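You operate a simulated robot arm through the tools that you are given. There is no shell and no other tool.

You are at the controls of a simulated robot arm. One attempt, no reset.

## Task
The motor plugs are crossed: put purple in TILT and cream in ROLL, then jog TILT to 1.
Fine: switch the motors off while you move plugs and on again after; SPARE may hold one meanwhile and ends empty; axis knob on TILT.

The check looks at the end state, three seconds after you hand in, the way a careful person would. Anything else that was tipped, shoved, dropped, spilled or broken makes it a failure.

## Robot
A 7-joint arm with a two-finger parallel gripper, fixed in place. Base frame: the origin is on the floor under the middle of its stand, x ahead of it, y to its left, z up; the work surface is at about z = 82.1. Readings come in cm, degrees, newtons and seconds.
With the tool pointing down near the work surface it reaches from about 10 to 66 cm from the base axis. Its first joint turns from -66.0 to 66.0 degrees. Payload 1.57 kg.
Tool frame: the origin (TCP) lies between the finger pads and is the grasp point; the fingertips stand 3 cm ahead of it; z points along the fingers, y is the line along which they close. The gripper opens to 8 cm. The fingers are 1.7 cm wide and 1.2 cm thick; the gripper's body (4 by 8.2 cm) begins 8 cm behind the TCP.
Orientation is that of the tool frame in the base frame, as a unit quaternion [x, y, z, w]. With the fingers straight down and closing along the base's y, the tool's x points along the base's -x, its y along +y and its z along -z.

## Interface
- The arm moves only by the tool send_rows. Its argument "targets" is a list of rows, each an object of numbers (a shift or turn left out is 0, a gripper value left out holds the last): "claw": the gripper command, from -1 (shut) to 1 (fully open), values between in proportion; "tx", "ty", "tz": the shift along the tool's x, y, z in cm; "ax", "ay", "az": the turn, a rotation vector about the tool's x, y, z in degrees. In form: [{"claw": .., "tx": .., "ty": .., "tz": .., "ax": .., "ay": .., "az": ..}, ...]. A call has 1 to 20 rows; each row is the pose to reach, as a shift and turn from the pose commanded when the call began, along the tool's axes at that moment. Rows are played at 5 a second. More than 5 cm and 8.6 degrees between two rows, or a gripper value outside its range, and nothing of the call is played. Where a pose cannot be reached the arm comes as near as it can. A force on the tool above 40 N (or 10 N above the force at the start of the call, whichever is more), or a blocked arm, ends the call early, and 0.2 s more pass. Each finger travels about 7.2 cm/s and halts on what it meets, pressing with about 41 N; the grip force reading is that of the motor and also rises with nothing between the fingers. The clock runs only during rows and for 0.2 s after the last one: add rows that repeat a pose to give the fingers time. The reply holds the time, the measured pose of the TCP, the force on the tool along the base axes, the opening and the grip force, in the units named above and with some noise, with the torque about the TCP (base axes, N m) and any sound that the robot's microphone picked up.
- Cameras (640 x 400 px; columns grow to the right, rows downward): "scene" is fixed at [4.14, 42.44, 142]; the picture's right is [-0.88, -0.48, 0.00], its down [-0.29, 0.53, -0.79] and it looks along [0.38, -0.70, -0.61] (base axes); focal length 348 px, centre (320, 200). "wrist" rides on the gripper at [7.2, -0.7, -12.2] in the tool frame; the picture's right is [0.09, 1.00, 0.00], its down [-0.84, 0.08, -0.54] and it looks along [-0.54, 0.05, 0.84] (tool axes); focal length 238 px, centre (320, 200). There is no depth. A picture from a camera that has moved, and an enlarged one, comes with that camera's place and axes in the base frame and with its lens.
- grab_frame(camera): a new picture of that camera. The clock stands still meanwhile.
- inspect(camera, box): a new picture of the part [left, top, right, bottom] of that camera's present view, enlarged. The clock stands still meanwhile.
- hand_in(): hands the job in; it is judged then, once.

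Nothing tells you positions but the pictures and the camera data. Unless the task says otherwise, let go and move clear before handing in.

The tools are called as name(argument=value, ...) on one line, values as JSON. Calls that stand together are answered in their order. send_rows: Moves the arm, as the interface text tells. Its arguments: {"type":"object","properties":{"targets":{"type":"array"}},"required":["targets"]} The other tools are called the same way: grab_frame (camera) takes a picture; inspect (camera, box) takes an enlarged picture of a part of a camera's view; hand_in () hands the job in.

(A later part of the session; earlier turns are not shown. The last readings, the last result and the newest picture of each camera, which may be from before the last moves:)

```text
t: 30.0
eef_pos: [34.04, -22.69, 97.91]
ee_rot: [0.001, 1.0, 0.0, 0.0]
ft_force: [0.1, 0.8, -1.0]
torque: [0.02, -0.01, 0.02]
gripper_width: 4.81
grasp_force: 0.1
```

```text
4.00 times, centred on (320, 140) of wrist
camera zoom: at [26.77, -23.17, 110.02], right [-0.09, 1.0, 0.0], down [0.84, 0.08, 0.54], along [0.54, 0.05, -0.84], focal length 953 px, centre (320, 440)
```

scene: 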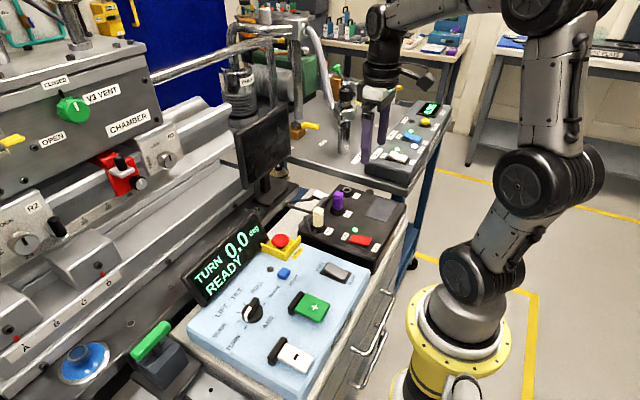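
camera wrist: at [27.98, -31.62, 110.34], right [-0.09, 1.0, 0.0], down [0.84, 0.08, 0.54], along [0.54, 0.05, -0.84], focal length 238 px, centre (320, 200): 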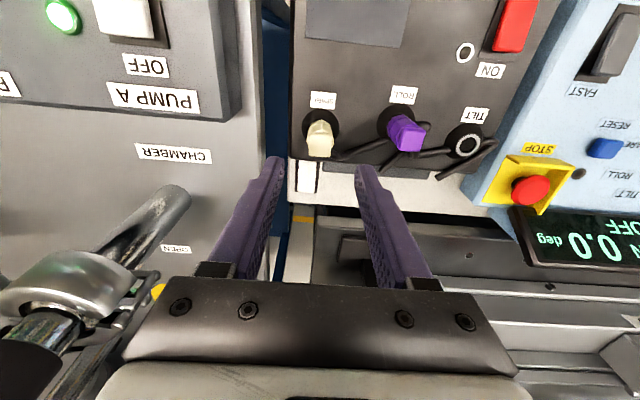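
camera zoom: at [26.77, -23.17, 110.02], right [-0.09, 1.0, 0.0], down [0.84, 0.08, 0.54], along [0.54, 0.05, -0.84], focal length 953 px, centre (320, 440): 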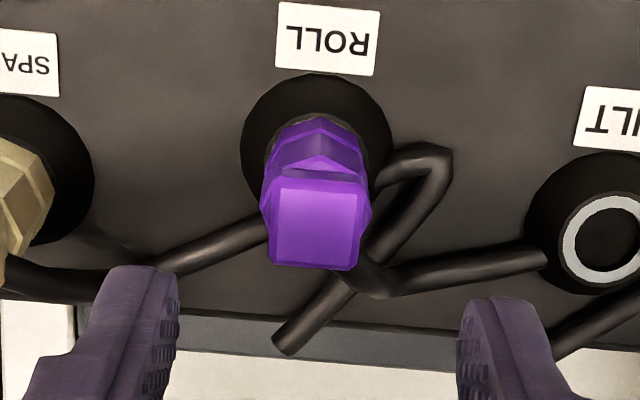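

Purple is centred. I'll descend to the same grasp height as before and close on it.

send_rows(targets=[{"claw": 0.2, "tz": 2}, {"claw": 0.2, "tz": 4}, {"claw": 0.2, "tz": 6}, {"claw": 0.2, "tz": 7.5}, {"claw": 0.2, "tz": 8.5}, {"claw": 0.2, "tz": 9.15}, {"claw": 0.2, "tz": 9.15}])

inspect(camera="wrist", box=[240, 100, 400, 240])

inspect(camera="scene", box=[300, 160, 380, 230])

```text
t: 31.6
eef_pos: [33.92, -22.52, 88.8]
ee_rot: [0.001, 1.0, 0.0, 0.0]
ft_force: [-0.3, 0.8, 0.5]
torque: [-0.01, -0.02, 0.01]
gripper_width: 4.82
grasp_force: 0.1
```

```text
2.86 times, centred on (320, 170) of wrist
camera zoom: at [26.71, -23.22, 100.93], right [-0.09, 1.0, 0.0], down [0.84, 0.08, 0.54], along [0.54, 0.05, -0.84], focal length 681 px, centre (320, 286)
```

zoom: 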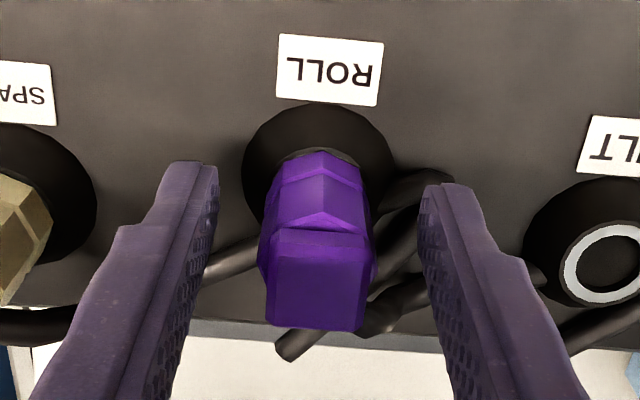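

```text
5.71 times, centred on (340, 195) of scene
camera zoom: at [4.14, 42.44, 142.0], right [-0.88, -0.48, 0.0], down [-0.29, 0.53, -0.79], along [0.38, -0.7, -0.61], focal length 1986 px, centre (206, 229)
```

zoom: 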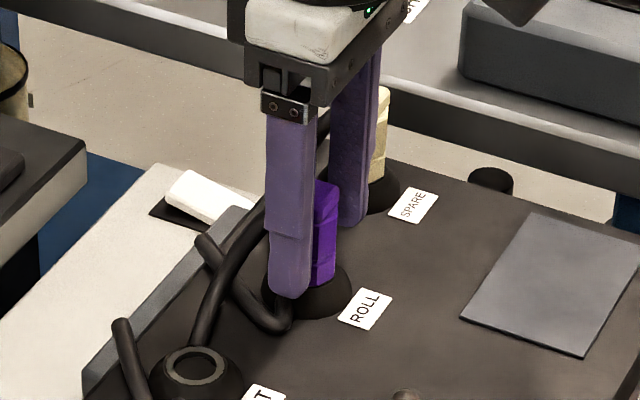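

The view is nearly identical to the cream grasp in TILT, which confirms the offset. Closing and pulling purple out.

send_rows(targets=[{"claw": -0.2}, {"claw": -0.6}, {"claw": -1}, {"claw": -1}, {"claw": -1}, {"claw": -1, "tz": -0.3}, {"claw": -1, "tz": -0.6}, {"claw": -1, "tz": -1}, {"claw": -1, "tz": -1.5}, {"claw": -1, "tz": -2}, {"claw": -1, "tz": -4}, {"claw": -1, "tz": -6}, {"claw": -1, "tz": -8}, {"claw": -1, "tz": -9.5}, {"claw": -1, "tz": -9.5}])

grab_frame(camera="wrist")

inspect(camera="scene", box=[280, 120, 410, 240])

```text
t: 34.8
eef_pos: [34.1, -22.49, 98.39]
ee_rot: [0.0, 1.0, 0.0, 0.0]
ft_force: [0.3, -0.2, -0.4]
torque: [-0.02, -0.03, 0.0]
gripper_width: 2.5
grasp_force: 36.9
```

```text
taken
camera wrist: at [26.71, -23.21, 110.49], right [-0.09, 1.0, 0.0], down [0.84, 0.08, 0.54], along [0.54, 0.05, -0.84], focal length 238 px, centre (320, 200)
```

wrist: 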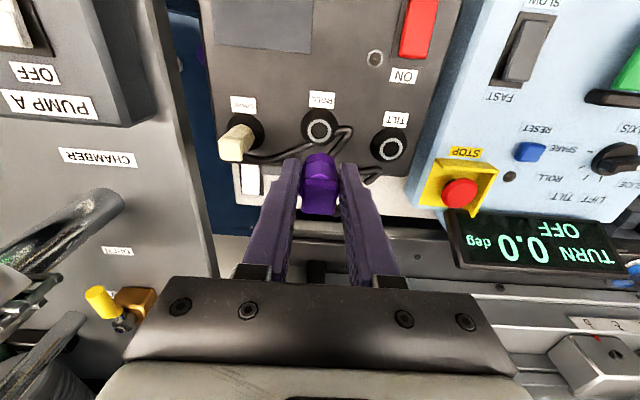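

```text
3.33 times, centred on (345, 180) of scene
camera zoom: at [4.14, 42.44, 142.0], right [-0.88, -0.48, 0.0], down [-0.29, 0.53, -0.79], along [0.38, -0.7, -0.61], focal length 1159 px, centre (237, 267)
```

zoom: 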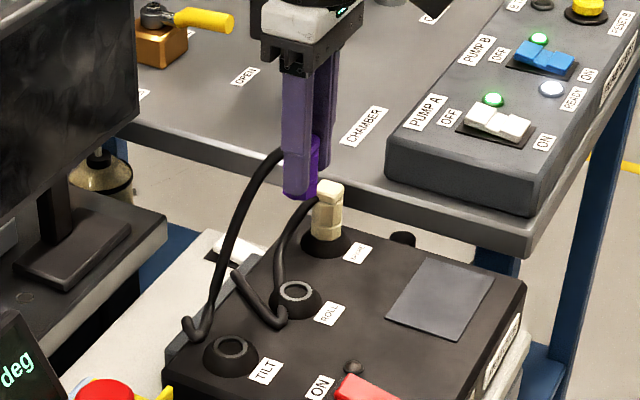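

Purple is out. I'll carry it to above TILT with the measured offset and check.

send_rows(targets=[{"claw": -1, "ty": 2.5, "tx": -0.4}, {"claw": -1, "ty": 5, "tx": -0.8}, {"claw": -1, "ty": 7.5, "tx": -1.2}, {"claw": -1, "ty": 8.2, "tx": -1.32}, {"claw": -1, "ty": 8.2, "tx": -1.32}, {"claw": -1, "ty": 8.2, "tx": -1.32, "tz": 2.5}, {"claw": -1, "ty": 8.2, "tx": -1.32, "tz": 5}, {"claw": -1, "ty": 8.2, "tx": -1.32, "tz": 6.4}, {"claw": -1, "ty": 8.2, "tx": -1.32, "tz": 6.4}])

inspect(camera="wrist", box=[260, 110, 380, 210])

inspect(camera="scene", box=[290, 170, 370, 240])

```text
t: 36.8
eef_pos: [35.34, -14.25, 92.0]
ee_rot: [-0.001, 1.0, 0.0, 0.0]
ft_force: [-0.8, -0.4, -0.4]
torque: [0.0, 0.01, 0.02]
gripper_width: 2.53
grasp_force: 36.1
```

```text
4.00 times, centred on (320, 160) of wrist
camera zoom: at [28.08, -15.03, 104.14], right [-0.09, 1.0, 0.0], down [0.84, 0.08, 0.54], along [0.54, 0.05, -0.84], focal length 953 px, centre (320, 360)
```

zoom: 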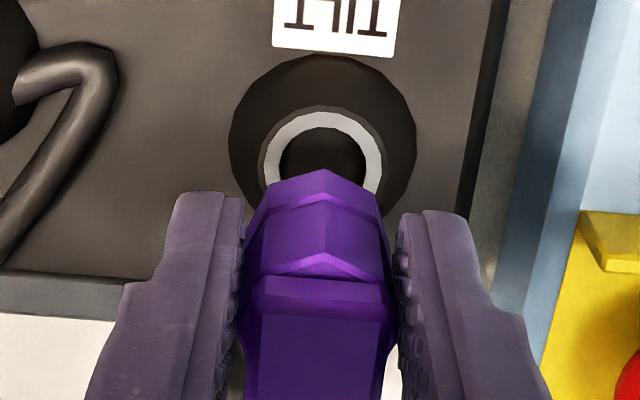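

```text
5.71 times, centred on (330, 205) of scene
camera zoom: at [4.14, 42.44, 142.0], right [-0.88, -0.48, 0.0], down [-0.29, 0.53, -0.79], along [0.38, -0.7, -0.61], focal length 1986 px, centre (263, 171)
```

zoom: 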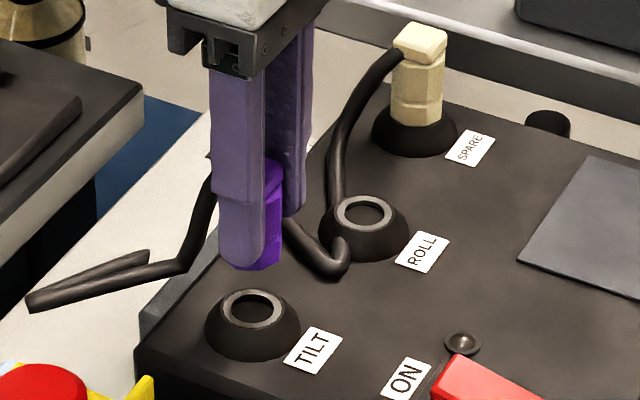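

It is aligned over TILT to about a millimetre. Lowering it in.

send_rows(targets=[{"claw": -1, "tz": 0.8}, {"claw": -1, "tz": 1.6}, {"claw": -1, "tz": 2.0}, {"claw": -1, "tz": 2.4}, {"claw": -1, "tz": 2.7}, {"claw": -1, "tz": 2.9}, {"claw": -1, "tz": 2.9}])

inspect(camera="scene", box=[290, 170, 370, 240])

inspect(camera="wrist", box=[260, 110, 380, 210])

```text
t: 38.4
eef_pos: [35.35, -14.3, 89.15]
ee_rot: [0.0, 1.0, 0.0, -0.001]
ft_force: [-1.1, 1.3, -1.7]
torque: [0.04, 0.04, 0.05]
gripper_width: 2.52
grasp_force: 36.7
```

```text
5.71 times, centred on (330, 205) of scene
camera zoom: at [4.14, 42.44, 142.0], right [-0.88, -0.48, 0.0], down [-0.29, 0.53, -0.79], along [0.38, -0.7, -0.61], focal length 1986 px, centre (263, 171)
```

zoom: 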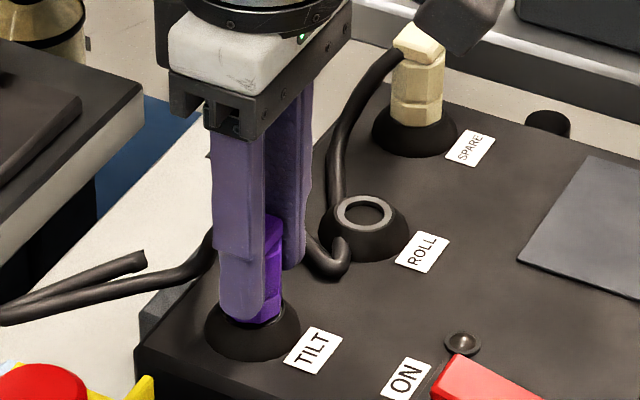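

```text
4.00 times, centred on (320, 160) of wrist
camera zoom: at [28.07, -15.0, 101.25], right [-0.09, 1.0, 0.0], down [0.84, 0.08, 0.54], along [0.54, 0.05, -0.84], focal length 953 px, centre (320, 360)
```

zoom: 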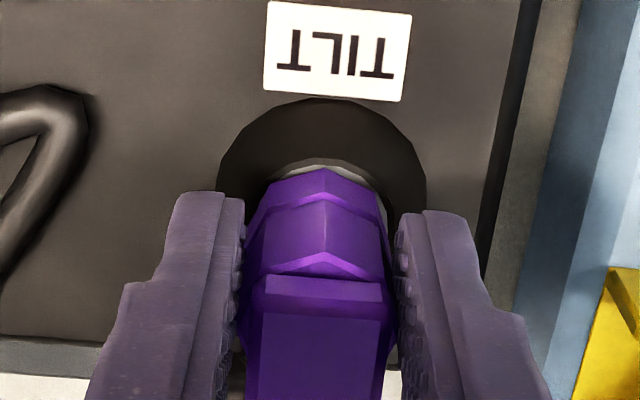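

It's nearly seated, so I'll press the last few millimetres.

send_rows(targets=[{"claw": -1, "tz": 0.1}, {"claw": -1, "tz": 0.2}, {"claw": -1, "tz": 0.2}])

inspect(camera="wrist", box=[260, 110, 380, 210])

```text
t: 39.2
eef_pos: [35.32, -14.22, 89.04]
ee_rot: [0.0, 1.0, 0.001, 0.002]
ft_force: [-1.9, 1.0, 4.2]
torque: [-0.02, 0.05, -0.03]
gripper_width: 2.53
grasp_force: 36.7
```

```text
4.00 times, centred on (320, 160) of wrist
camera zoom: at [28.06, -14.96, 101.09], right [-0.09, 1.0, 0.0], down [0.84, 0.08, 0.54], along [0.54, 0.05, -0.84], focal length 953 px, centre (320, 360)
```

zoom: 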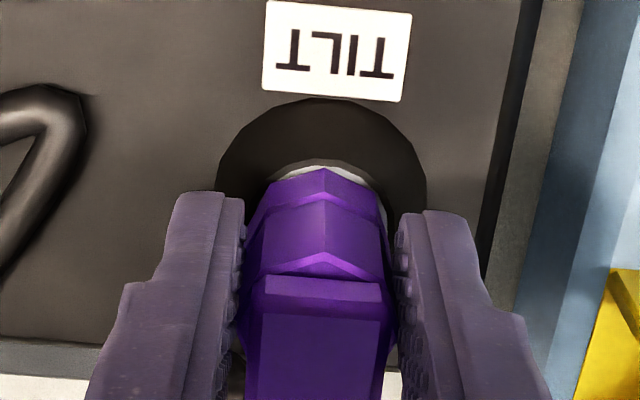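

send_rows(targets=[{"claw": -1, "tz": 0.1}, {"claw": -1, "tz": 0.2}, {"claw": -1, "tz": 0.2}])

inspect(camera="wrist", box=[260, 110, 380, 210])

inspect(camera="scene", box=[290, 180, 350, 230])

```text
t: 40.0
eef_pos: [35.39, -14.3, 88.81]
ee_rot: [0.0, 1.0, -0.001, 0.002]
ft_force: [-3.2, 2.5, 17.2]
torque: [0.16, 0.06, 0.0]
gripper_width: 2.52
grasp_force: 36.7
```

```text
4.00 times, centred on (320, 160) of wrist
camera zoom: at [28.06, -14.96, 100.91], right [-0.09, 1.0, 0.0], down [0.84, 0.08, 0.54], along [0.54, 0.05, -0.84], focal length 953 px, centre (320, 360)
```

zoom: 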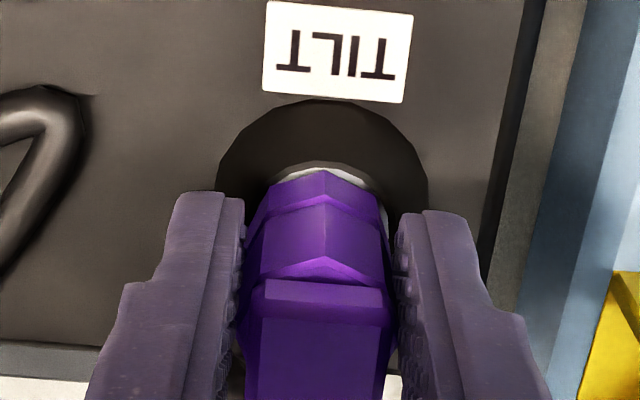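

```text
8.00 times, centred on (320, 205) of scene
camera zoom: at [4.11, 42.45, 142.0], right [-0.88, -0.48, 0.0], down [-0.29, 0.53, -0.79], along [0.38, -0.7, -0.61], focal length 2781 px, centre (320, 160)
```

zoom: 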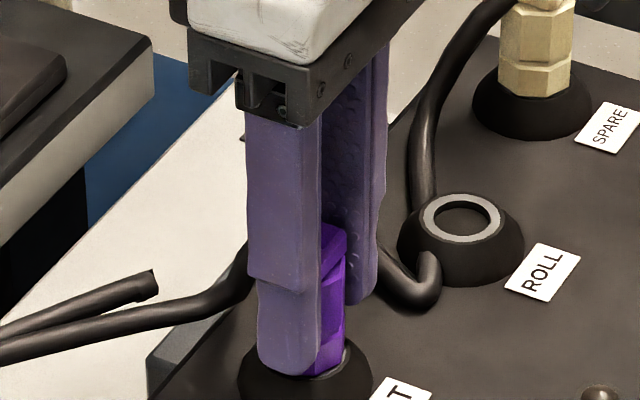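

It is at seated depth, but there's a small sideways load toward -x/+y. I'll ease about 1 mm that way before letting go so it settles centred.

send_rows(targets=[{"claw": -1, "tz": -0.2}, {"claw": -1, "tz": -0.2, "tx": 0.12, "ty": 0.1}, {"claw": -1, "tz": -0.1, "tx": 0.12, "ty": 0.1}, {"claw": -1, "tz": -0.05, "tx": 0.12, "ty": 0.1}, {"claw": -1, "tz": -0.05, "tx": 0.12, "ty": 0.1}])

inspect(camera="wrist", box=[260, 110, 380, 210])

```text
t: 41.2
eef_pos: [35.23, -14.07, 88.74]
ee_rot: [0.0, 1.0, 0.0, 0.0]
ft_force: [2.5, -2.2, 0.9]
torque: [-0.12, -0.1, 0.0]
gripper_width: 2.52
grasp_force: 36.6
```

```text
4.00 times, centred on (320, 160) of wrist
camera zoom: at [27.91, -14.85, 100.85], right [-0.09, 1.0, 0.0], down [0.84, 0.08, 0.54], along [0.54, 0.05, -0.84], focal length 953 px, centre (320, 360)
```

zoom: 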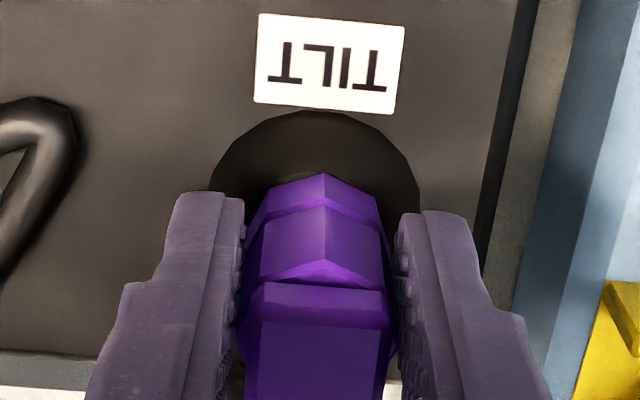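

The plug has now dropped in fully and the ring is hidden. I'll relieve the small sideways load, press lightly to confirm, then release and lift.

send_rows(targets=[{"claw": -1, "tx": -0.05, "ty": -0.05}, {"claw": -1, "tx": -0.05, "ty": -0.05, "tz": 0.1}, {"claw": -1, "tx": -0.05, "ty": -0.05, "tz": 0.15}, {"claw": -1, "tx": -0.05, "ty": -0.05, "tz": 0.15}])

inspect(camera="wrist", box=[260, 110, 380, 210])

```text
t: 42.2
eef_pos: [35.26, -14.14, 88.66]
ee_rot: [0.0, 1.0, 0.0, 0.0]
ft_force: [-0.3, -0.5, 4.1]
torque: [-0.03, -0.04, -0.02]
gripper_width: 2.49
grasp_force: 36.5
```

```text
4.00 times, centred on (320, 160) of wrist
camera zoom: at [28.0, -14.9, 100.78], right [-0.09, 1.0, 0.0], down [0.84, 0.08, 0.54], along [0.54, 0.05, -0.84], focal length 953 px, centre (320, 360)
```

zoom: 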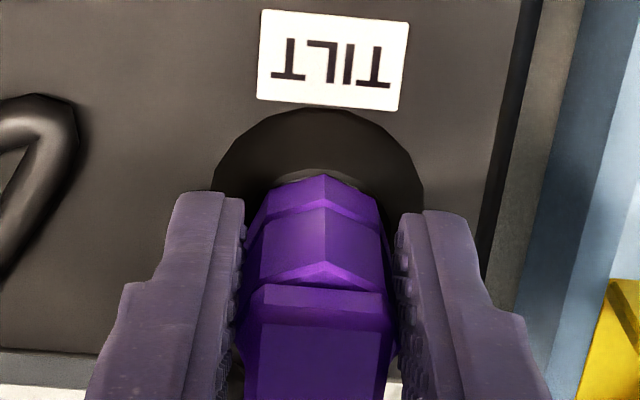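

Purple sits snugly in TILT. Releasing and lifting, then moving over cream in SPARE.

send_rows(targets=[{"claw": -1, "tz": -0.12}, {"claw": -0.2, "tz": -0.12}, {"claw": 0.2, "tz": -0.12}, {"claw": 0.2, "tz": -0.12}, {"claw": 0.2, "tz": -1}, {"claw": 0.2, "tz": -3}, {"claw": 0.2, "tz": -6}, {"claw": 0.2, "tz": -9.5}, {"claw": 0.2, "tz": -9.5}])

grab_frame(camera="wrist")

inspect(camera="scene", box=[280, 160, 400, 250])

```text
t: 44.2
eef_pos: [35.36, -14.34, 97.98]
ee_rot: [0.0, 1.0, 0.0, 0.0]
ft_force: [0.0, 0.1, 0.0]
torque: [0.01, -0.05, -0.03]
gripper_width: 4.8
grasp_force: 0.1
```

```text
taken
camera wrist: at [28.01, -15.13, 110.19], right [-0.09, 1.0, 0.0], down [0.84, 0.08, 0.54], along [0.54, 0.05, -0.84], focal length 238 px, centre (320, 200)
```

wrist: 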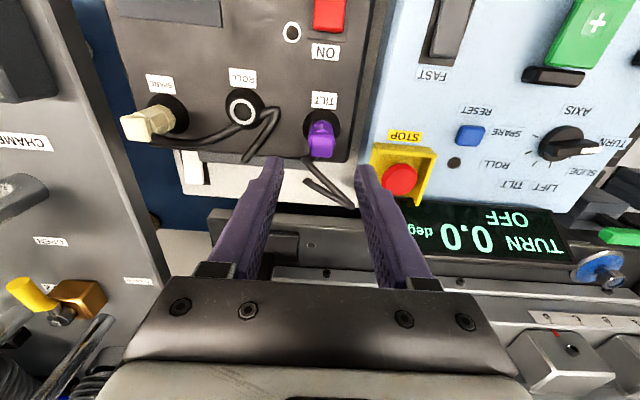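

```text
4.44 times, centred on (340, 205) of scene
camera zoom: at [4.14, 42.44, 142.0], right [-0.88, -0.48, 0.0], down [-0.29, 0.53, -0.79], along [0.38, -0.7, -0.61], focal length 1545 px, centre (231, 178)
```

zoom: 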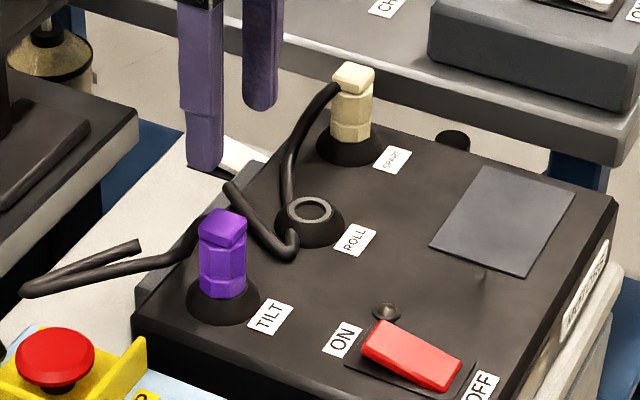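

Purple stands upright in TILT. Now moving back over the cream plug in SPARE.

send_rows(targets=[{"claw": 0.2, "ty": -3}, {"claw": 0.2, "ty": -6}, {"claw": 0.2, "ty": -9}, {"claw": 0.2, "ty": -12}, {"claw": 0.2, "ty": -15}, {"claw": 0.2, "ty": -16.58, "tx": 0.05}, {"claw": 0.2, "ty": -16.58, "tx": 0.05}, {"claw": 0.2, "ty": -16.58, "tx": 0.05, "tz": 3}, {"claw": 0.2, "ty": -16.58, "tx": 0.05, "tz": 6}, {"claw": 0.2, "ty": -16.58, "tx": 0.05, "tz": 8}, {"claw": 0.2, "ty": -16.58, "tx": 0.05, "tz": 9.2}, {"claw": 0.2, "ty": -16.58, "tx": 0.05, "tz": 9.2}])

inspect(camera="wrist", box=[240, 100, 400, 240])

inspect(camera="scene", box=[300, 140, 380, 230])

```text
t: 46.8
eef_pos: [35.16, -30.72, 88.88]
ee_rot: [0.0, 1.0, 0.0, 0.0]
ft_force: [-0.3, -0.3, 0.3]
torque: [-0.02, -0.01, 0.0]
gripper_width: 4.8
grasp_force: 0.0
```

```text
2.86 times, centred on (320, 170) of wrist
camera zoom: at [27.91, -31.49, 100.99], right [-0.09, 1.0, 0.0], down [0.84, 0.08, 0.54], along [0.54, 0.05, -0.84], focal length 681 px, centre (320, 286)
```

zoom: 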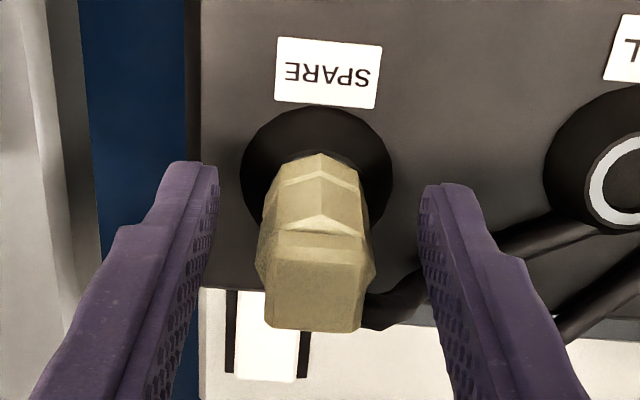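

```text
4.44 times, centred on (340, 185) of scene
camera zoom: at [4.14, 42.44, 142.0], right [-0.88, -0.48, 0.0], down [-0.29, 0.53, -0.79], along [0.38, -0.7, -0.61], focal length 1545 px, centre (231, 267)
```

zoom: 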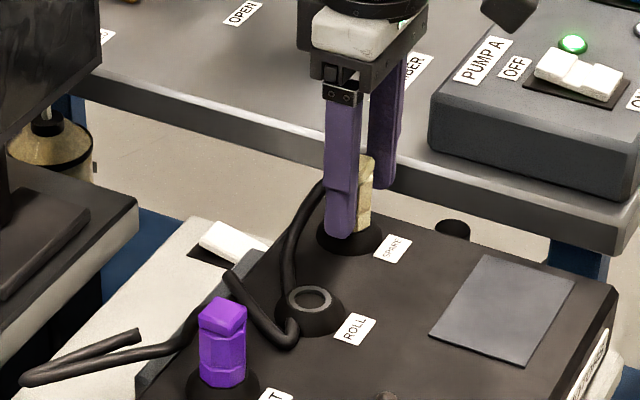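

Same view again. Closing on cream, lifting it, and carrying it over ROLL.

send_rows(targets=[{"claw": -0.2}, {"claw": -0.6}, {"claw": -1}, {"claw": -1}, {"claw": -1}, {"claw": -1, "tz": -0.3}, {"claw": -1, "tz": -0.6}, {"claw": -1, "tz": -1}, {"claw": -1, "tz": -1.5}, {"claw": -1, "tz": -2}, {"claw": -1, "tz": -4}, {"claw": -1, "tz": -6}, {"claw": -1, "tz": -8}, {"claw": -1, "tz": -9.5}, {"claw": -1, "tz": -9.5}])

send_rows(targets=[{"claw": -1, "ty": 2.5, "tx": 0.4}, {"claw": -1, "ty": 5, "tx": 0.8}, {"claw": -1, "ty": 7.5, "tx": 1.13}, {"claw": -1, "ty": 8.28, "tx": 1.13}, {"claw": -1, "ty": 8.28, "tx": 1.13}, {"claw": -1, "ty": 8.28, "tx": 1.13, "tz": 2.5}, {"claw": -1, "ty": 8.28, "tx": 1.13, "tz": 5}, {"claw": -1, "ty": 8.28, "tx": 1.13, "tz": 6.4}, {"claw": -1, "ty": 8.28, "tx": 1.13, "tz": 6.4}])

inspect(camera="wrist", box=[260, 110, 380, 210])

inspect(camera="scene", box=[290, 150, 390, 240])

```text
t: 50.0
eef_pos: [35.1, -30.82, 98.52]
ee_rot: [0.0, 1.0, 0.0, 0.001]
ft_force: [0.4, -0.6, -0.6]
torque: [0.03, 0.02, -0.02]
gripper_width: 2.52
grasp_force: 36.5
```

```text
t: 52.0
eef_pos: [34.04, -22.5, 91.83]
ee_rot: [0.0, 1.0, 0.0, 0.0]
ft_force: [0.8, 0.0, -0.4]
torque: [0.01, 0.02, -0.01]
gripper_width: 2.53
grasp_force: 36.7
```

```text
4.00 times, centred on (320, 160) of wrist
camera zoom: at [26.79, -23.21, 104.05], right [-0.09, 1.0, 0.0], down [0.84, 0.08, 0.54], along [0.54, 0.05, -0.84], focal length 953 px, centre (320, 360)
```

zoom: 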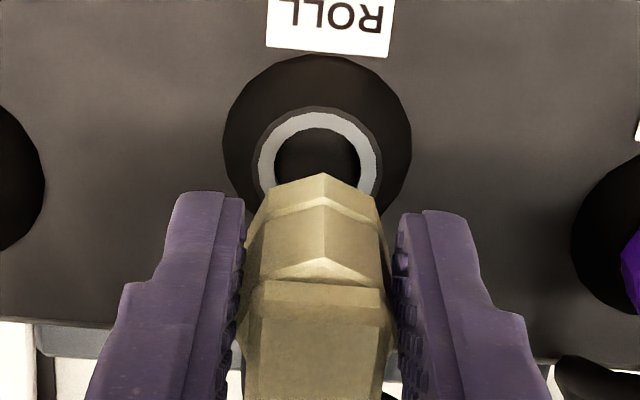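

```text
4.44 times, centred on (340, 195) of scene
camera zoom: at [4.14, 42.44, 142.0], right [-0.88, -0.48, 0.0], down [-0.29, 0.53, -0.79], along [0.38, -0.7, -0.61], focal length 1545 px, centre (231, 222)
```

zoom: 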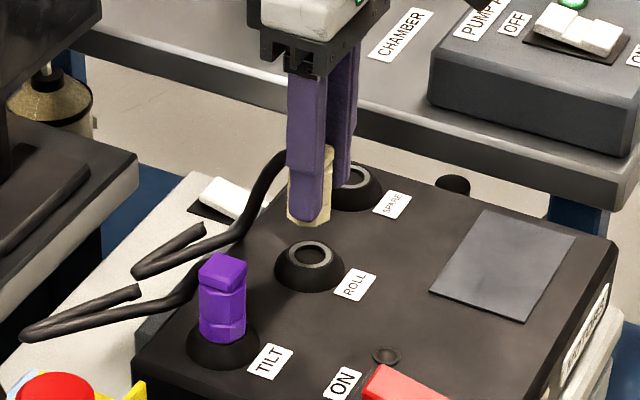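

The ring sits slightly nearer the base relative to the plug than in the earlier insertions. I'll nudge about 2 mm toward the base and compare again closer in.

send_rows(targets=[{"claw": -1, "tx": 0.22, "ty": -0.04}, {"claw": -1, "tx": 0.22, "ty": -0.04, "tz": 1}, {"claw": -1, "tx": 0.22, "ty": -0.04, "tz": 1.8}, {"claw": -1, "tx": 0.22, "ty": -0.04, "tz": 1.8}])

inspect(camera="wrist", box=[260, 110, 380, 210])

inspect(camera="scene", box=[320, 180, 380, 230])

```text
t: 53.0
eef_pos: [33.98, -22.46, 90.14]
ee_rot: [0.0, 1.0, 0.0, -0.001]
ft_force: [-0.1, -0.6, -0.9]
torque: [-0.02, 0.07, -0.03]
gripper_width: 2.53
grasp_force: 35.9
```

```text
4.00 times, centred on (320, 160) of wrist
camera zoom: at [26.67, -23.21, 102.31], right [-0.09, 1.0, 0.0], down [0.84, 0.08, 0.54], along [0.54, 0.05, -0.84], focal length 953 px, centre (320, 360)
```

zoom: 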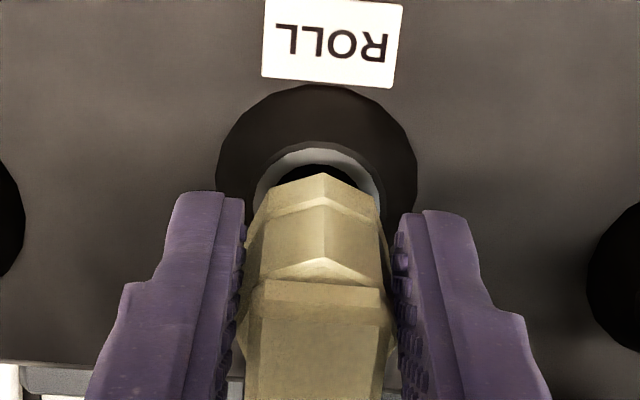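

```text
8.00 times, centred on (350, 205) of scene
camera zoom: at [4.14, 42.44, 142.0], right [-0.88, -0.48, 0.0], down [-0.29, 0.53, -0.79], along [0.38, -0.7, -0.61], focal length 2781 px, centre (80, 160)
```

zoom: 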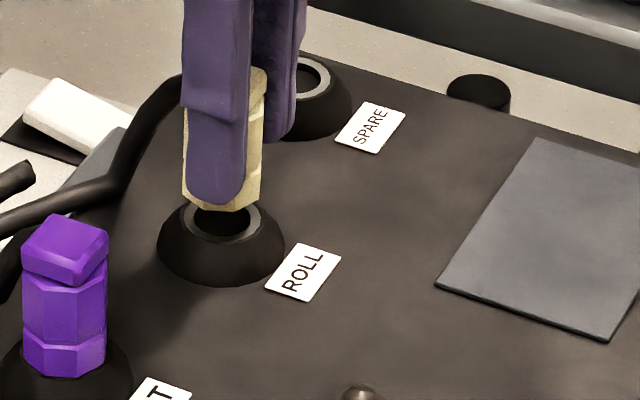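

From the scene camera the plug is now centred on the ring. Lowering carefully and watching forces.

send_rows(targets=[{"claw": -1, "tx": 0.05, "tz": 0.5}, {"claw": -1, "tx": 0.05, "tz": 0.9}, {"claw": -1, "tx": 0.05, "tz": 1.2}, {"claw": -1, "tx": 0.05, "tz": 1.3}, {"claw": -1, "tx": 0.05, "tz": 1.3}])

inspect(camera="wrist", box=[260, 110, 380, 210])

inspect(camera="scene", box=[320, 180, 380, 230])

```text
t: 54.2
eef_pos: [33.9, -22.59, 88.86]
ee_rot: [-0.001, 1.0, -0.001, 0.001]
ft_force: [-1.2, 2.3, 11.1]
torque: [0.11, 0.03, 0.02]
gripper_width: 2.53
grasp_force: 36.6
```

```text
4.00 times, centred on (320, 160) of wrist
camera zoom: at [26.61, -23.24, 101.04], right [-0.09, 1.0, 0.0], down [0.84, 0.08, 0.54], along [0.54, 0.05, -0.84], focal length 953 px, centre (320, 360)
```

zoom: 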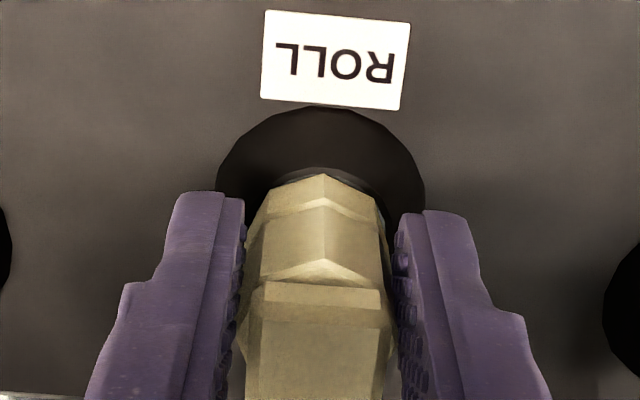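

```text
8.00 times, centred on (350, 205) of scene
camera zoom: at [4.12, 42.45, 142.0], right [-0.88, -0.48, 0.0], down [-0.29, 0.53, -0.79], along [0.38, -0.7, -0.61], focal length 2781 px, centre (80, 160)
```

zoom: 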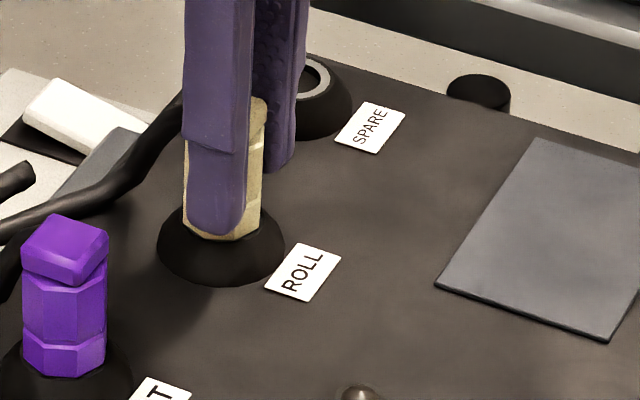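

It's near seating with a slight sideways load; I'll ease it the same way and re-press.

send_rows(targets=[{"claw": -1, "tz": -0.15}, {"claw": -1, "tz": -0.15, "tx": 0.06, "ty": 0.08}, {"claw": -1, "tz": 0, "tx": 0.06, "ty": 0.08}, {"claw": -1, "tz": 0, "tx": 0.06, "ty": 0.08}])

inspect(camera="wrist", box=[260, 110, 380, 210])

```text
t: 55.2
eef_pos: [33.77, -22.46, 88.91]
ee_rot: [0.0, 1.0, 0.0, 0.0]
ft_force: [2.2, -2.1, 0.5]
torque: [-0.08, -0.05, -0.03]
gripper_width: 2.53
grasp_force: 36.4
```

```text
4.00 times, centred on (320, 160) of wrist
camera zoom: at [26.51, -23.16, 101.06], right [-0.09, 1.0, 0.0], down [0.84, 0.08, 0.54], along [0.54, 0.05, -0.84], focal length 953 px, centre (320, 360)
```

zoom: 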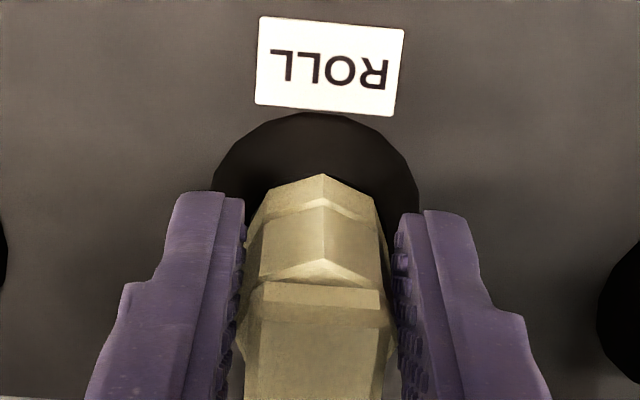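

send_rows(targets=[{"claw": -1, "tx": -0.04, "ty": -0.04}, {"claw": -1, "tx": -0.04, "ty": -0.04, "tz": 0.1}, {"claw": -1, "tx": -0.04, "ty": -0.04, "tz": 0.15}, {"claw": -1, "tx": -0.04, "ty": -0.04, "tz": 0.15}])

inspect(camera="wrist", box=[260, 110, 380, 210])

```text
t: 56.2
eef_pos: [33.85, -22.5, 88.74]
ee_rot: [0.001, 1.0, -0.001, 0.001]
ft_force: [1.0, 4.3, 12.8]
torque: [0.16, -0.09, 0.05]
gripper_width: 2.49
grasp_force: 36.5
```

```text
4.00 times, centred on (320, 160) of wrist
camera zoom: at [26.53, -23.24, 100.92], right [-0.09, 1.0, 0.0], down [0.84, 0.08, 0.54], along [0.54, 0.05, -0.84], focal length 953 px, centre (320, 360)
```

zoom: 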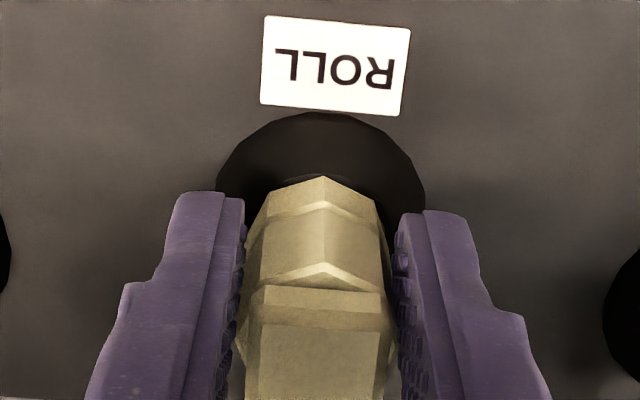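

It bottoms out now. Backing off the pressure, releasing and lifting to check from both cameras.

send_rows(targets=[{"claw": -1, "tz": -0.15}, {"claw": -0.2, "tz": -0.15}, {"claw": 0.2, "tz": -0.15}, {"claw": 0.2, "tz": -0.15}, {"claw": 0.2, "tz": -1.2}, {"claw": 0.2, "tz": -3}, {"claw": 0.2, "tz": -6}, {"claw": 0.2, "tz": -9.5}, {"claw": 0.2, "tz": -9.5}])

inspect(camera="wrist", box=[200, 60, 420, 200])

inspect(camera="scene", box=[290, 170, 370, 240])

```text
t: 58.2
eef_pos: [33.73, -22.38, 98.28]
ee_rot: [0.0, 1.0, 0.0, 0.0]
ft_force: [0.4, 0.2, 0.3]
torque: [0.02, 0.0, -0.01]
gripper_width: 4.81
grasp_force: 0.0
```

```text
2.86 times, centred on (310, 130) of wrist
camera zoom: at [26.47, -23.14, 110.41], right [-0.09, 1.0, 0.0], down [0.84, 0.08, 0.54], along [0.54, 0.05, -0.84], focal length 681 px, centre (349, 400)
```

zoom: 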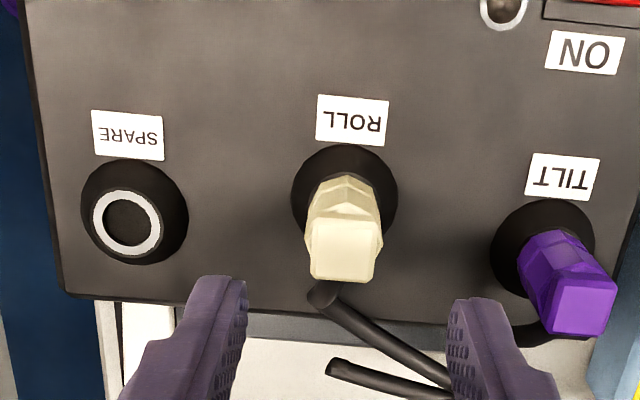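

```text
5.71 times, centred on (330, 205) of scene
camera zoom: at [4.14, 42.44, 142.0], right [-0.88, -0.48, 0.0], down [-0.29, 0.53, -0.79], along [0.38, -0.7, -0.61], focal length 1986 px, centre (263, 171)
```

zoom: 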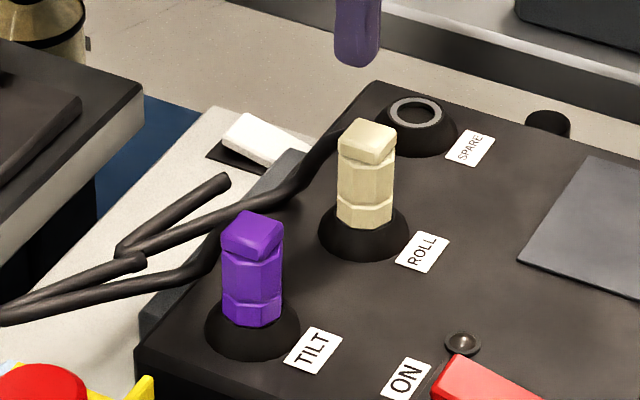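

Purple is in TILT, cream in ROLL, SPARE is empty, and both are at full depth. Next I'll close the gripper and press the ON end of the motor rocker.

send_rows(targets=[{"claw": -1, "tx": 2.5, "ty": 2.6}, {"claw": -1, "tx": 5, "ty": 5.2}, {"claw": -1, "tx": 7.6, "ty": 7.75}, {"claw": -1, "tx": 7.6, "ty": 7.75}, {"claw": -1, "tx": 7.6, "ty": 7.75, "tz": 3}, {"claw": -1, "tx": 7.6, "ty": 7.75, "tz": 6}, {"claw": -1, "tx": 7.6, "ty": 7.75, "tz": 8.5}, {"claw": -1, "tx": 7.6, "ty": 7.75, "tz": 8.5}])

inspect(camera="scene", box=[310, 200, 400, 280])

grab_frame(camera="wrist")

```text
t: 60.0
eef_pos: [26.27, -14.75, 89.74]
ee_rot: [0.0, 1.0, -0.001, 0.0]
ft_force: [-0.4, -0.1, 0.2]
torque: [-0.01, 0.05, 0.01]
gripper_width: 0.02
grasp_force: 21.2
```

```text
5.00 times, centred on (355, 240) of scene
camera zoom: at [4.14, 42.44, 142.0], right [-0.88, -0.48, 0.0], down [-0.29, 0.53, -0.79], along [0.38, -0.7, -0.61], focal length 1738 px, centre (145, 0)
```

zoom: 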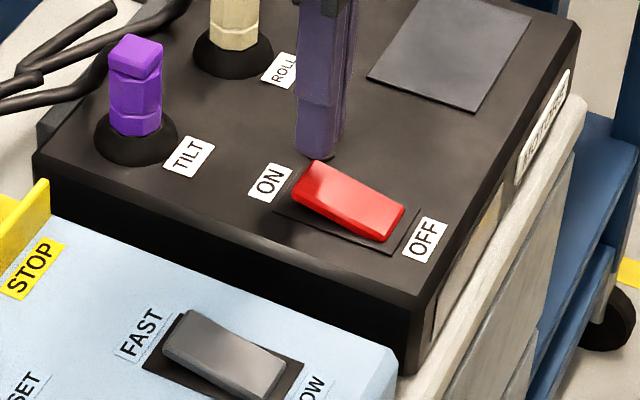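

```text
taken
camera wrist: at [19.02, -15.49, 101.86], right [-0.09, 1.0, 0.0], down [0.84, 0.08, 0.54], along [0.54, 0.05, -0.84], focal length 238 px, centre (320, 200)
```

wrist: 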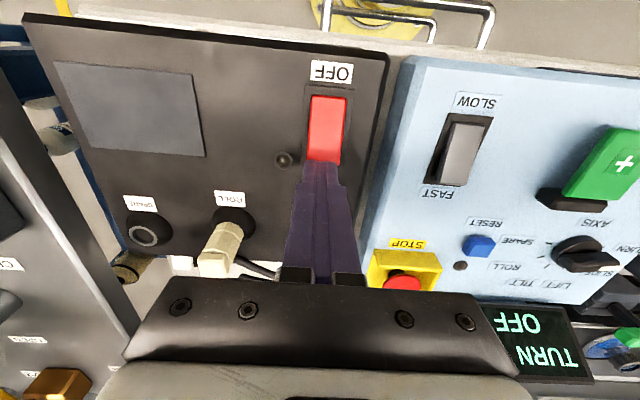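

The tip is right at the edge of the ON end. I'll shift 0.5 cm toward the rocker centre and press down gradually.

send_rows(targets=[{"claw": -1, "tx": 0.5}, {"claw": -1, "tx": 0.5, "tz": 0.8}, {"claw": -1, "tx": 0.5, "tz": 1.5}, {"claw": -1, "tx": 0.5, "tz": 1.9}, {"claw": -1, "tx": 0.5, "tz": 2.2}, {"claw": -1, "tx": 0.5, "tz": 2.4}, {"claw": -1, "tx": 0.5, "tz": 2.6}, {"claw": -1, "tx": 0.5, "tz": 2.6}])

inspect(camera="scene", box=[310, 200, 400, 280])

```text
t: 61.8
eef_pos: [25.93, -14.91, 87.43]
ee_rot: [0.0, 1.0, -0.002, 0.003]
ft_force: [0.0, -1.1, 2.0]
torque: [0.0, -0.01, -0.02]
gripper_width: 0.01
grasp_force: 21.4
stopped in row 8: the force on the tool passed its limit at 42 N (the readings are from after the stop); the commanded pose is now the measured one
```

```text
5.00 times, centred on (355, 240) of scene
camera zoom: at [4.14, 42.44, 142.0], right [-0.88, -0.48, 0.0], down [-0.29, 0.53, -0.79], along [0.38, -0.7, -0.61], focal length 1738 px, centre (145, 0)
```

zoom: 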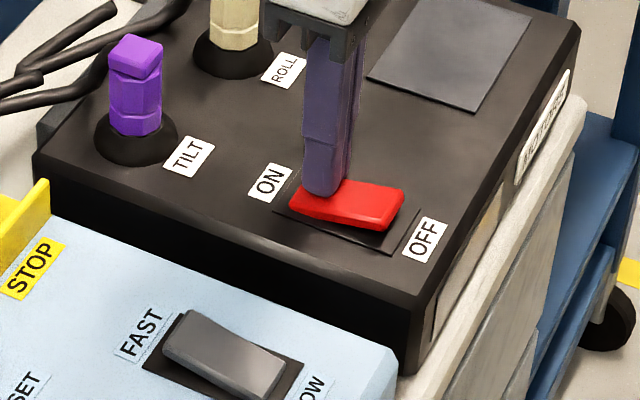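

The rocker has flipped to ON. I'll lift away and check the LED and display.

send_rows(targets=[{"claw": -1, "tz": -1}, {"claw": -1, "tz": -4}, {"claw": -1, "tz": -8}, {"claw": -1, "tz": -11}, {"claw": -1, "tz": -11}])

inspect(camera="scene", box=[180, 180, 420, 360])

inspect(camera="scene", box=[310, 200, 400, 290])

grab_frame(camera="wrist")

```text
t: 63.0
eef_pos: [25.75, -14.98, 98.67]
ee_rot: [0.0, 1.0, -0.001, 0.003]
ft_force: [0.9, 0.5, -0.2]
torque: [-0.02, -0.02, 0.0]
gripper_width: 0.0
grasp_force: 21.6
```

```text
2.22 times, centred on (300, 270) of scene
camera zoom: at [4.14, 42.44, 142.0], right [-0.88, -0.48, 0.0], down [-0.29, 0.53, -0.79], along [0.38, -0.7, -0.61], focal length 772 px, centre (364, 44)
```

zoom: 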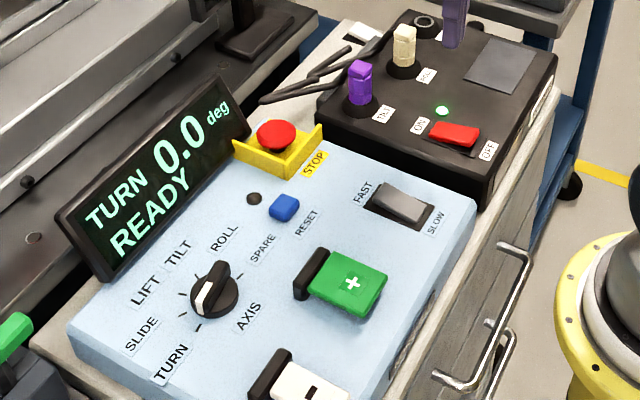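

```text
4.44 times, centred on (355, 245) of scene
camera zoom: at [4.14, 42.44, 142.0], right [-0.88, -0.48, 0.0], down [-0.29, 0.53, -0.79], along [0.38, -0.7, -0.61], focal length 1545 px, centre (164, 0)
```

zoom: 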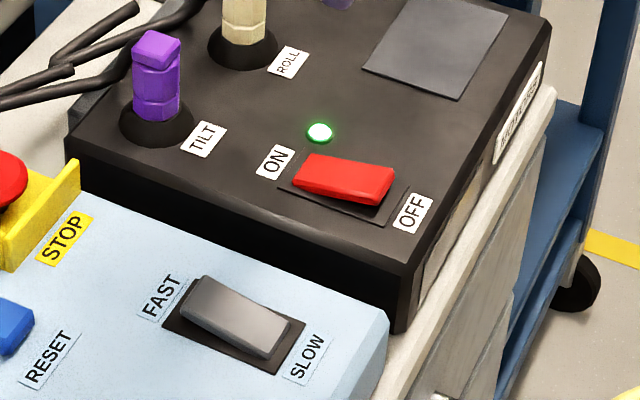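

```text
taken
camera wrist: at [18.39, -15.59, 110.7], right [-0.09, 1.0, 0.0], down [0.83, 0.08, 0.55], along [0.54, 0.05, -0.84], focal length 238 px, centre (320, 200)
```

wrist: 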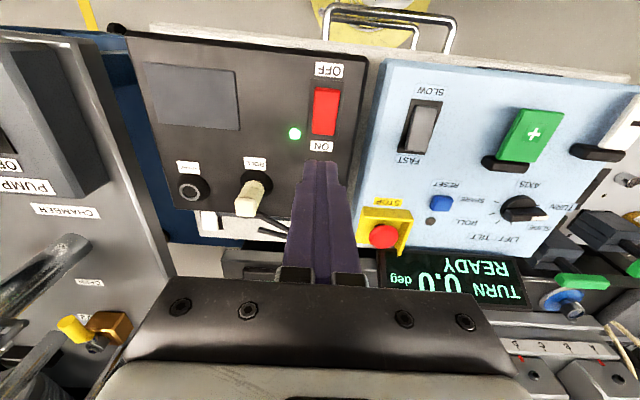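

Motors are ON again, the LED is green and the display says READY. Now I'll go over the axis knob (about x=34.7, y=13.4) at a safe height for a closer look.

send_rows(targets=[{"claw": -1, "tx": -1, "ty": 3}, {"claw": -1, "tx": -2, "ty": 6}, {"claw": -1, "tx": -3, "ty": 9}, {"claw": -1, "tx": -4, "ty": 12}, {"claw": -1, "tx": -5, "ty": 15}, {"claw": -1, "tx": -6, "ty": 18}, {"claw": -1, "tx": -7, "ty": 21}, {"claw": 0.2, "tx": -7.5, "ty": 24}, {"claw": 0.2, "tx": -8, "ty": 26}, {"claw": 0.2, "tx": -8.5, "ty": 28.4}, {"claw": 0.2, "tx": -8.5, "ty": 28.4}, {"claw": 0.2, "tx": -8.5, "ty": 28.4}])

grab_frame(camera="wrist")

inspect(camera="wrist", box=[250, 80, 390, 190])

inspect(camera="scene", box=[200, 260, 300, 360])

```text
t: 65.6
eef_pos: [34.34, 13.6, 98.44]
ee_rot: [-0.001, 1.0, -0.002, 0.003]
ft_force: [0.0, -0.8, 0.3]
torque: [0.0, 0.03, -0.01]
gripper_width: 4.84
grasp_force: 0.0
```

```text
taken
camera wrist: at [26.95, 12.92, 110.55], right [-0.09, 1.0, 0.0], down [0.83, 0.08, 0.55], along [0.54, 0.05, -0.84], focal length 238 px, centre (320, 200)
```

wrist: 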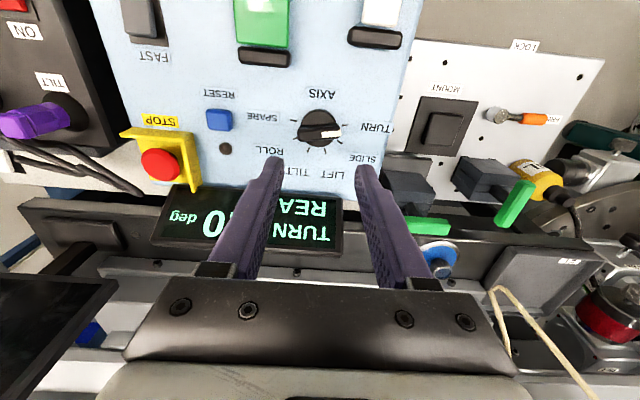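

```text
3.64 times, centred on (320, 135) of wrist
camera zoom: at [26.95, 12.92, 110.55], right [-0.09, 1.0, 0.0], down [0.83, 0.08, 0.55], along [0.54, 0.05, -0.84], focal length 867 px, centre (320, 436)
```

zoom: 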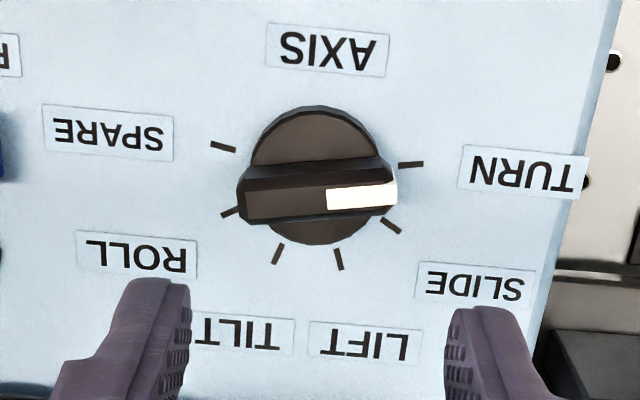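

```text
4.00 times, centred on (250, 310) of scene
camera zoom: at [4.14, 42.44, 142.0], right [-0.88, -0.48, 0.0], down [-0.29, 0.53, -0.79], along [0.38, -0.7, -0.61], focal length 1390 px, centre (600, -240)
```

zoom: 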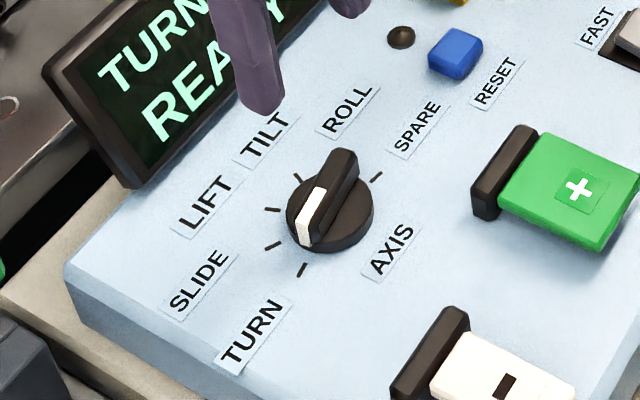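

The knob's six ticks are 40° apart around (34.55, 13.45), and the bar now points to TURN, about 100° from +x. TILT is 120° clockwise, seen from above. I'll level the tool and turn the wrist so the fingers straddle the bar.

send_rows(targets=[{"claw": 0.2, "ax": -0.2, "ay": 0.3, "tx": -0.2}, {"claw": 0.2, "ax": -0.2, "ay": 0.3, "tx": -0.2}])

send_rows(targets=[{"az": -8.3}, {"az": -16.6}, {"az": -25}, {"az": -33.3}, {"az": -41.6}, {"az": -50}, {"az": -58.3}, {"az": -66.6}, {"az": -75}, {"az": -83.3}, {"az": -91.6}, {"az": -100}, {"az": -100}, {"az": -100}])

grab_frame(camera="wrist")

grab_frame(camera="scene")

```text
t: 66.2
eef_pos: [34.48, 13.65, 98.31]
ee_rot: [0.0, 1.0, 0.0, 0.0]
ft_force: [-0.6, 0.1, 0.4]
torque: [-0.01, -0.02, -0.02]
gripper_width: 4.79
grasp_force: 0.0
```

```text
t: 69.2
eef_pos: [34.47, 13.59, 98.37]
ee_rot: [0.767, -0.642, 0.0, 0.0]
ft_force: [0.5, -0.3, 0.0]
torque: [0.03, 0.02, -0.03]
gripper_width: 4.8
grasp_force: 0.1
```

```text
taken
camera wrist: at [36.32, 6.57, 110.52], right [-0.96, -0.26, 0.0], down [-0.22, 0.81, 0.54], along [-0.14, 0.52, -0.84], focal length 238 px, centre (320, 200)
```

wrist: 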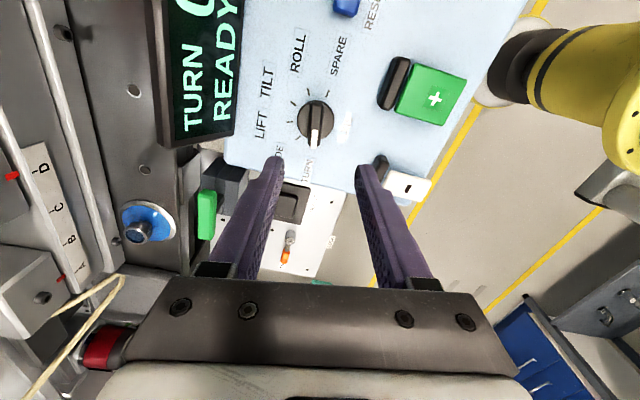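

```text
taken
```

scene: 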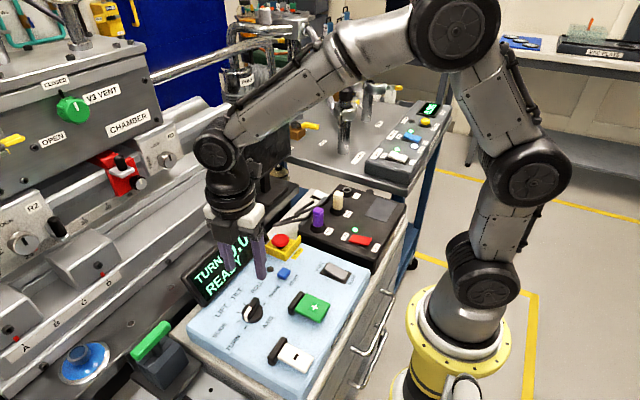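

The wrist turned fine. Checking how the bar lines up between the fingers.

inspect(camera="wrist", box=[250, 80, 390, 190])

```text
3.64 times, centred on (320, 135) of wrist
camera zoom: at [36.32, 6.57, 110.52], right [-0.96, -0.26, 0.0], down [-0.22, 0.81, 0.54], along [-0.14, 0.52, -0.84], focal length 867 px, centre (320, 436)
```

zoom: 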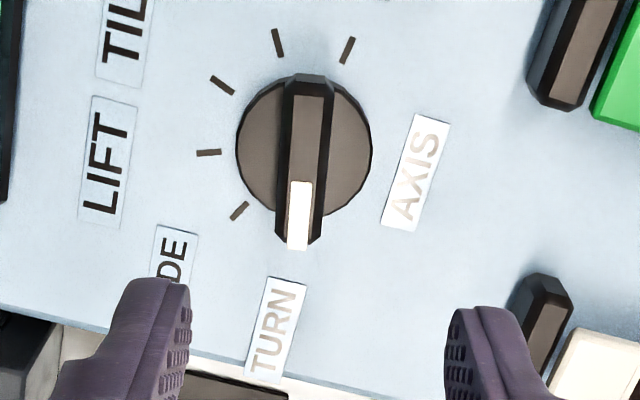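

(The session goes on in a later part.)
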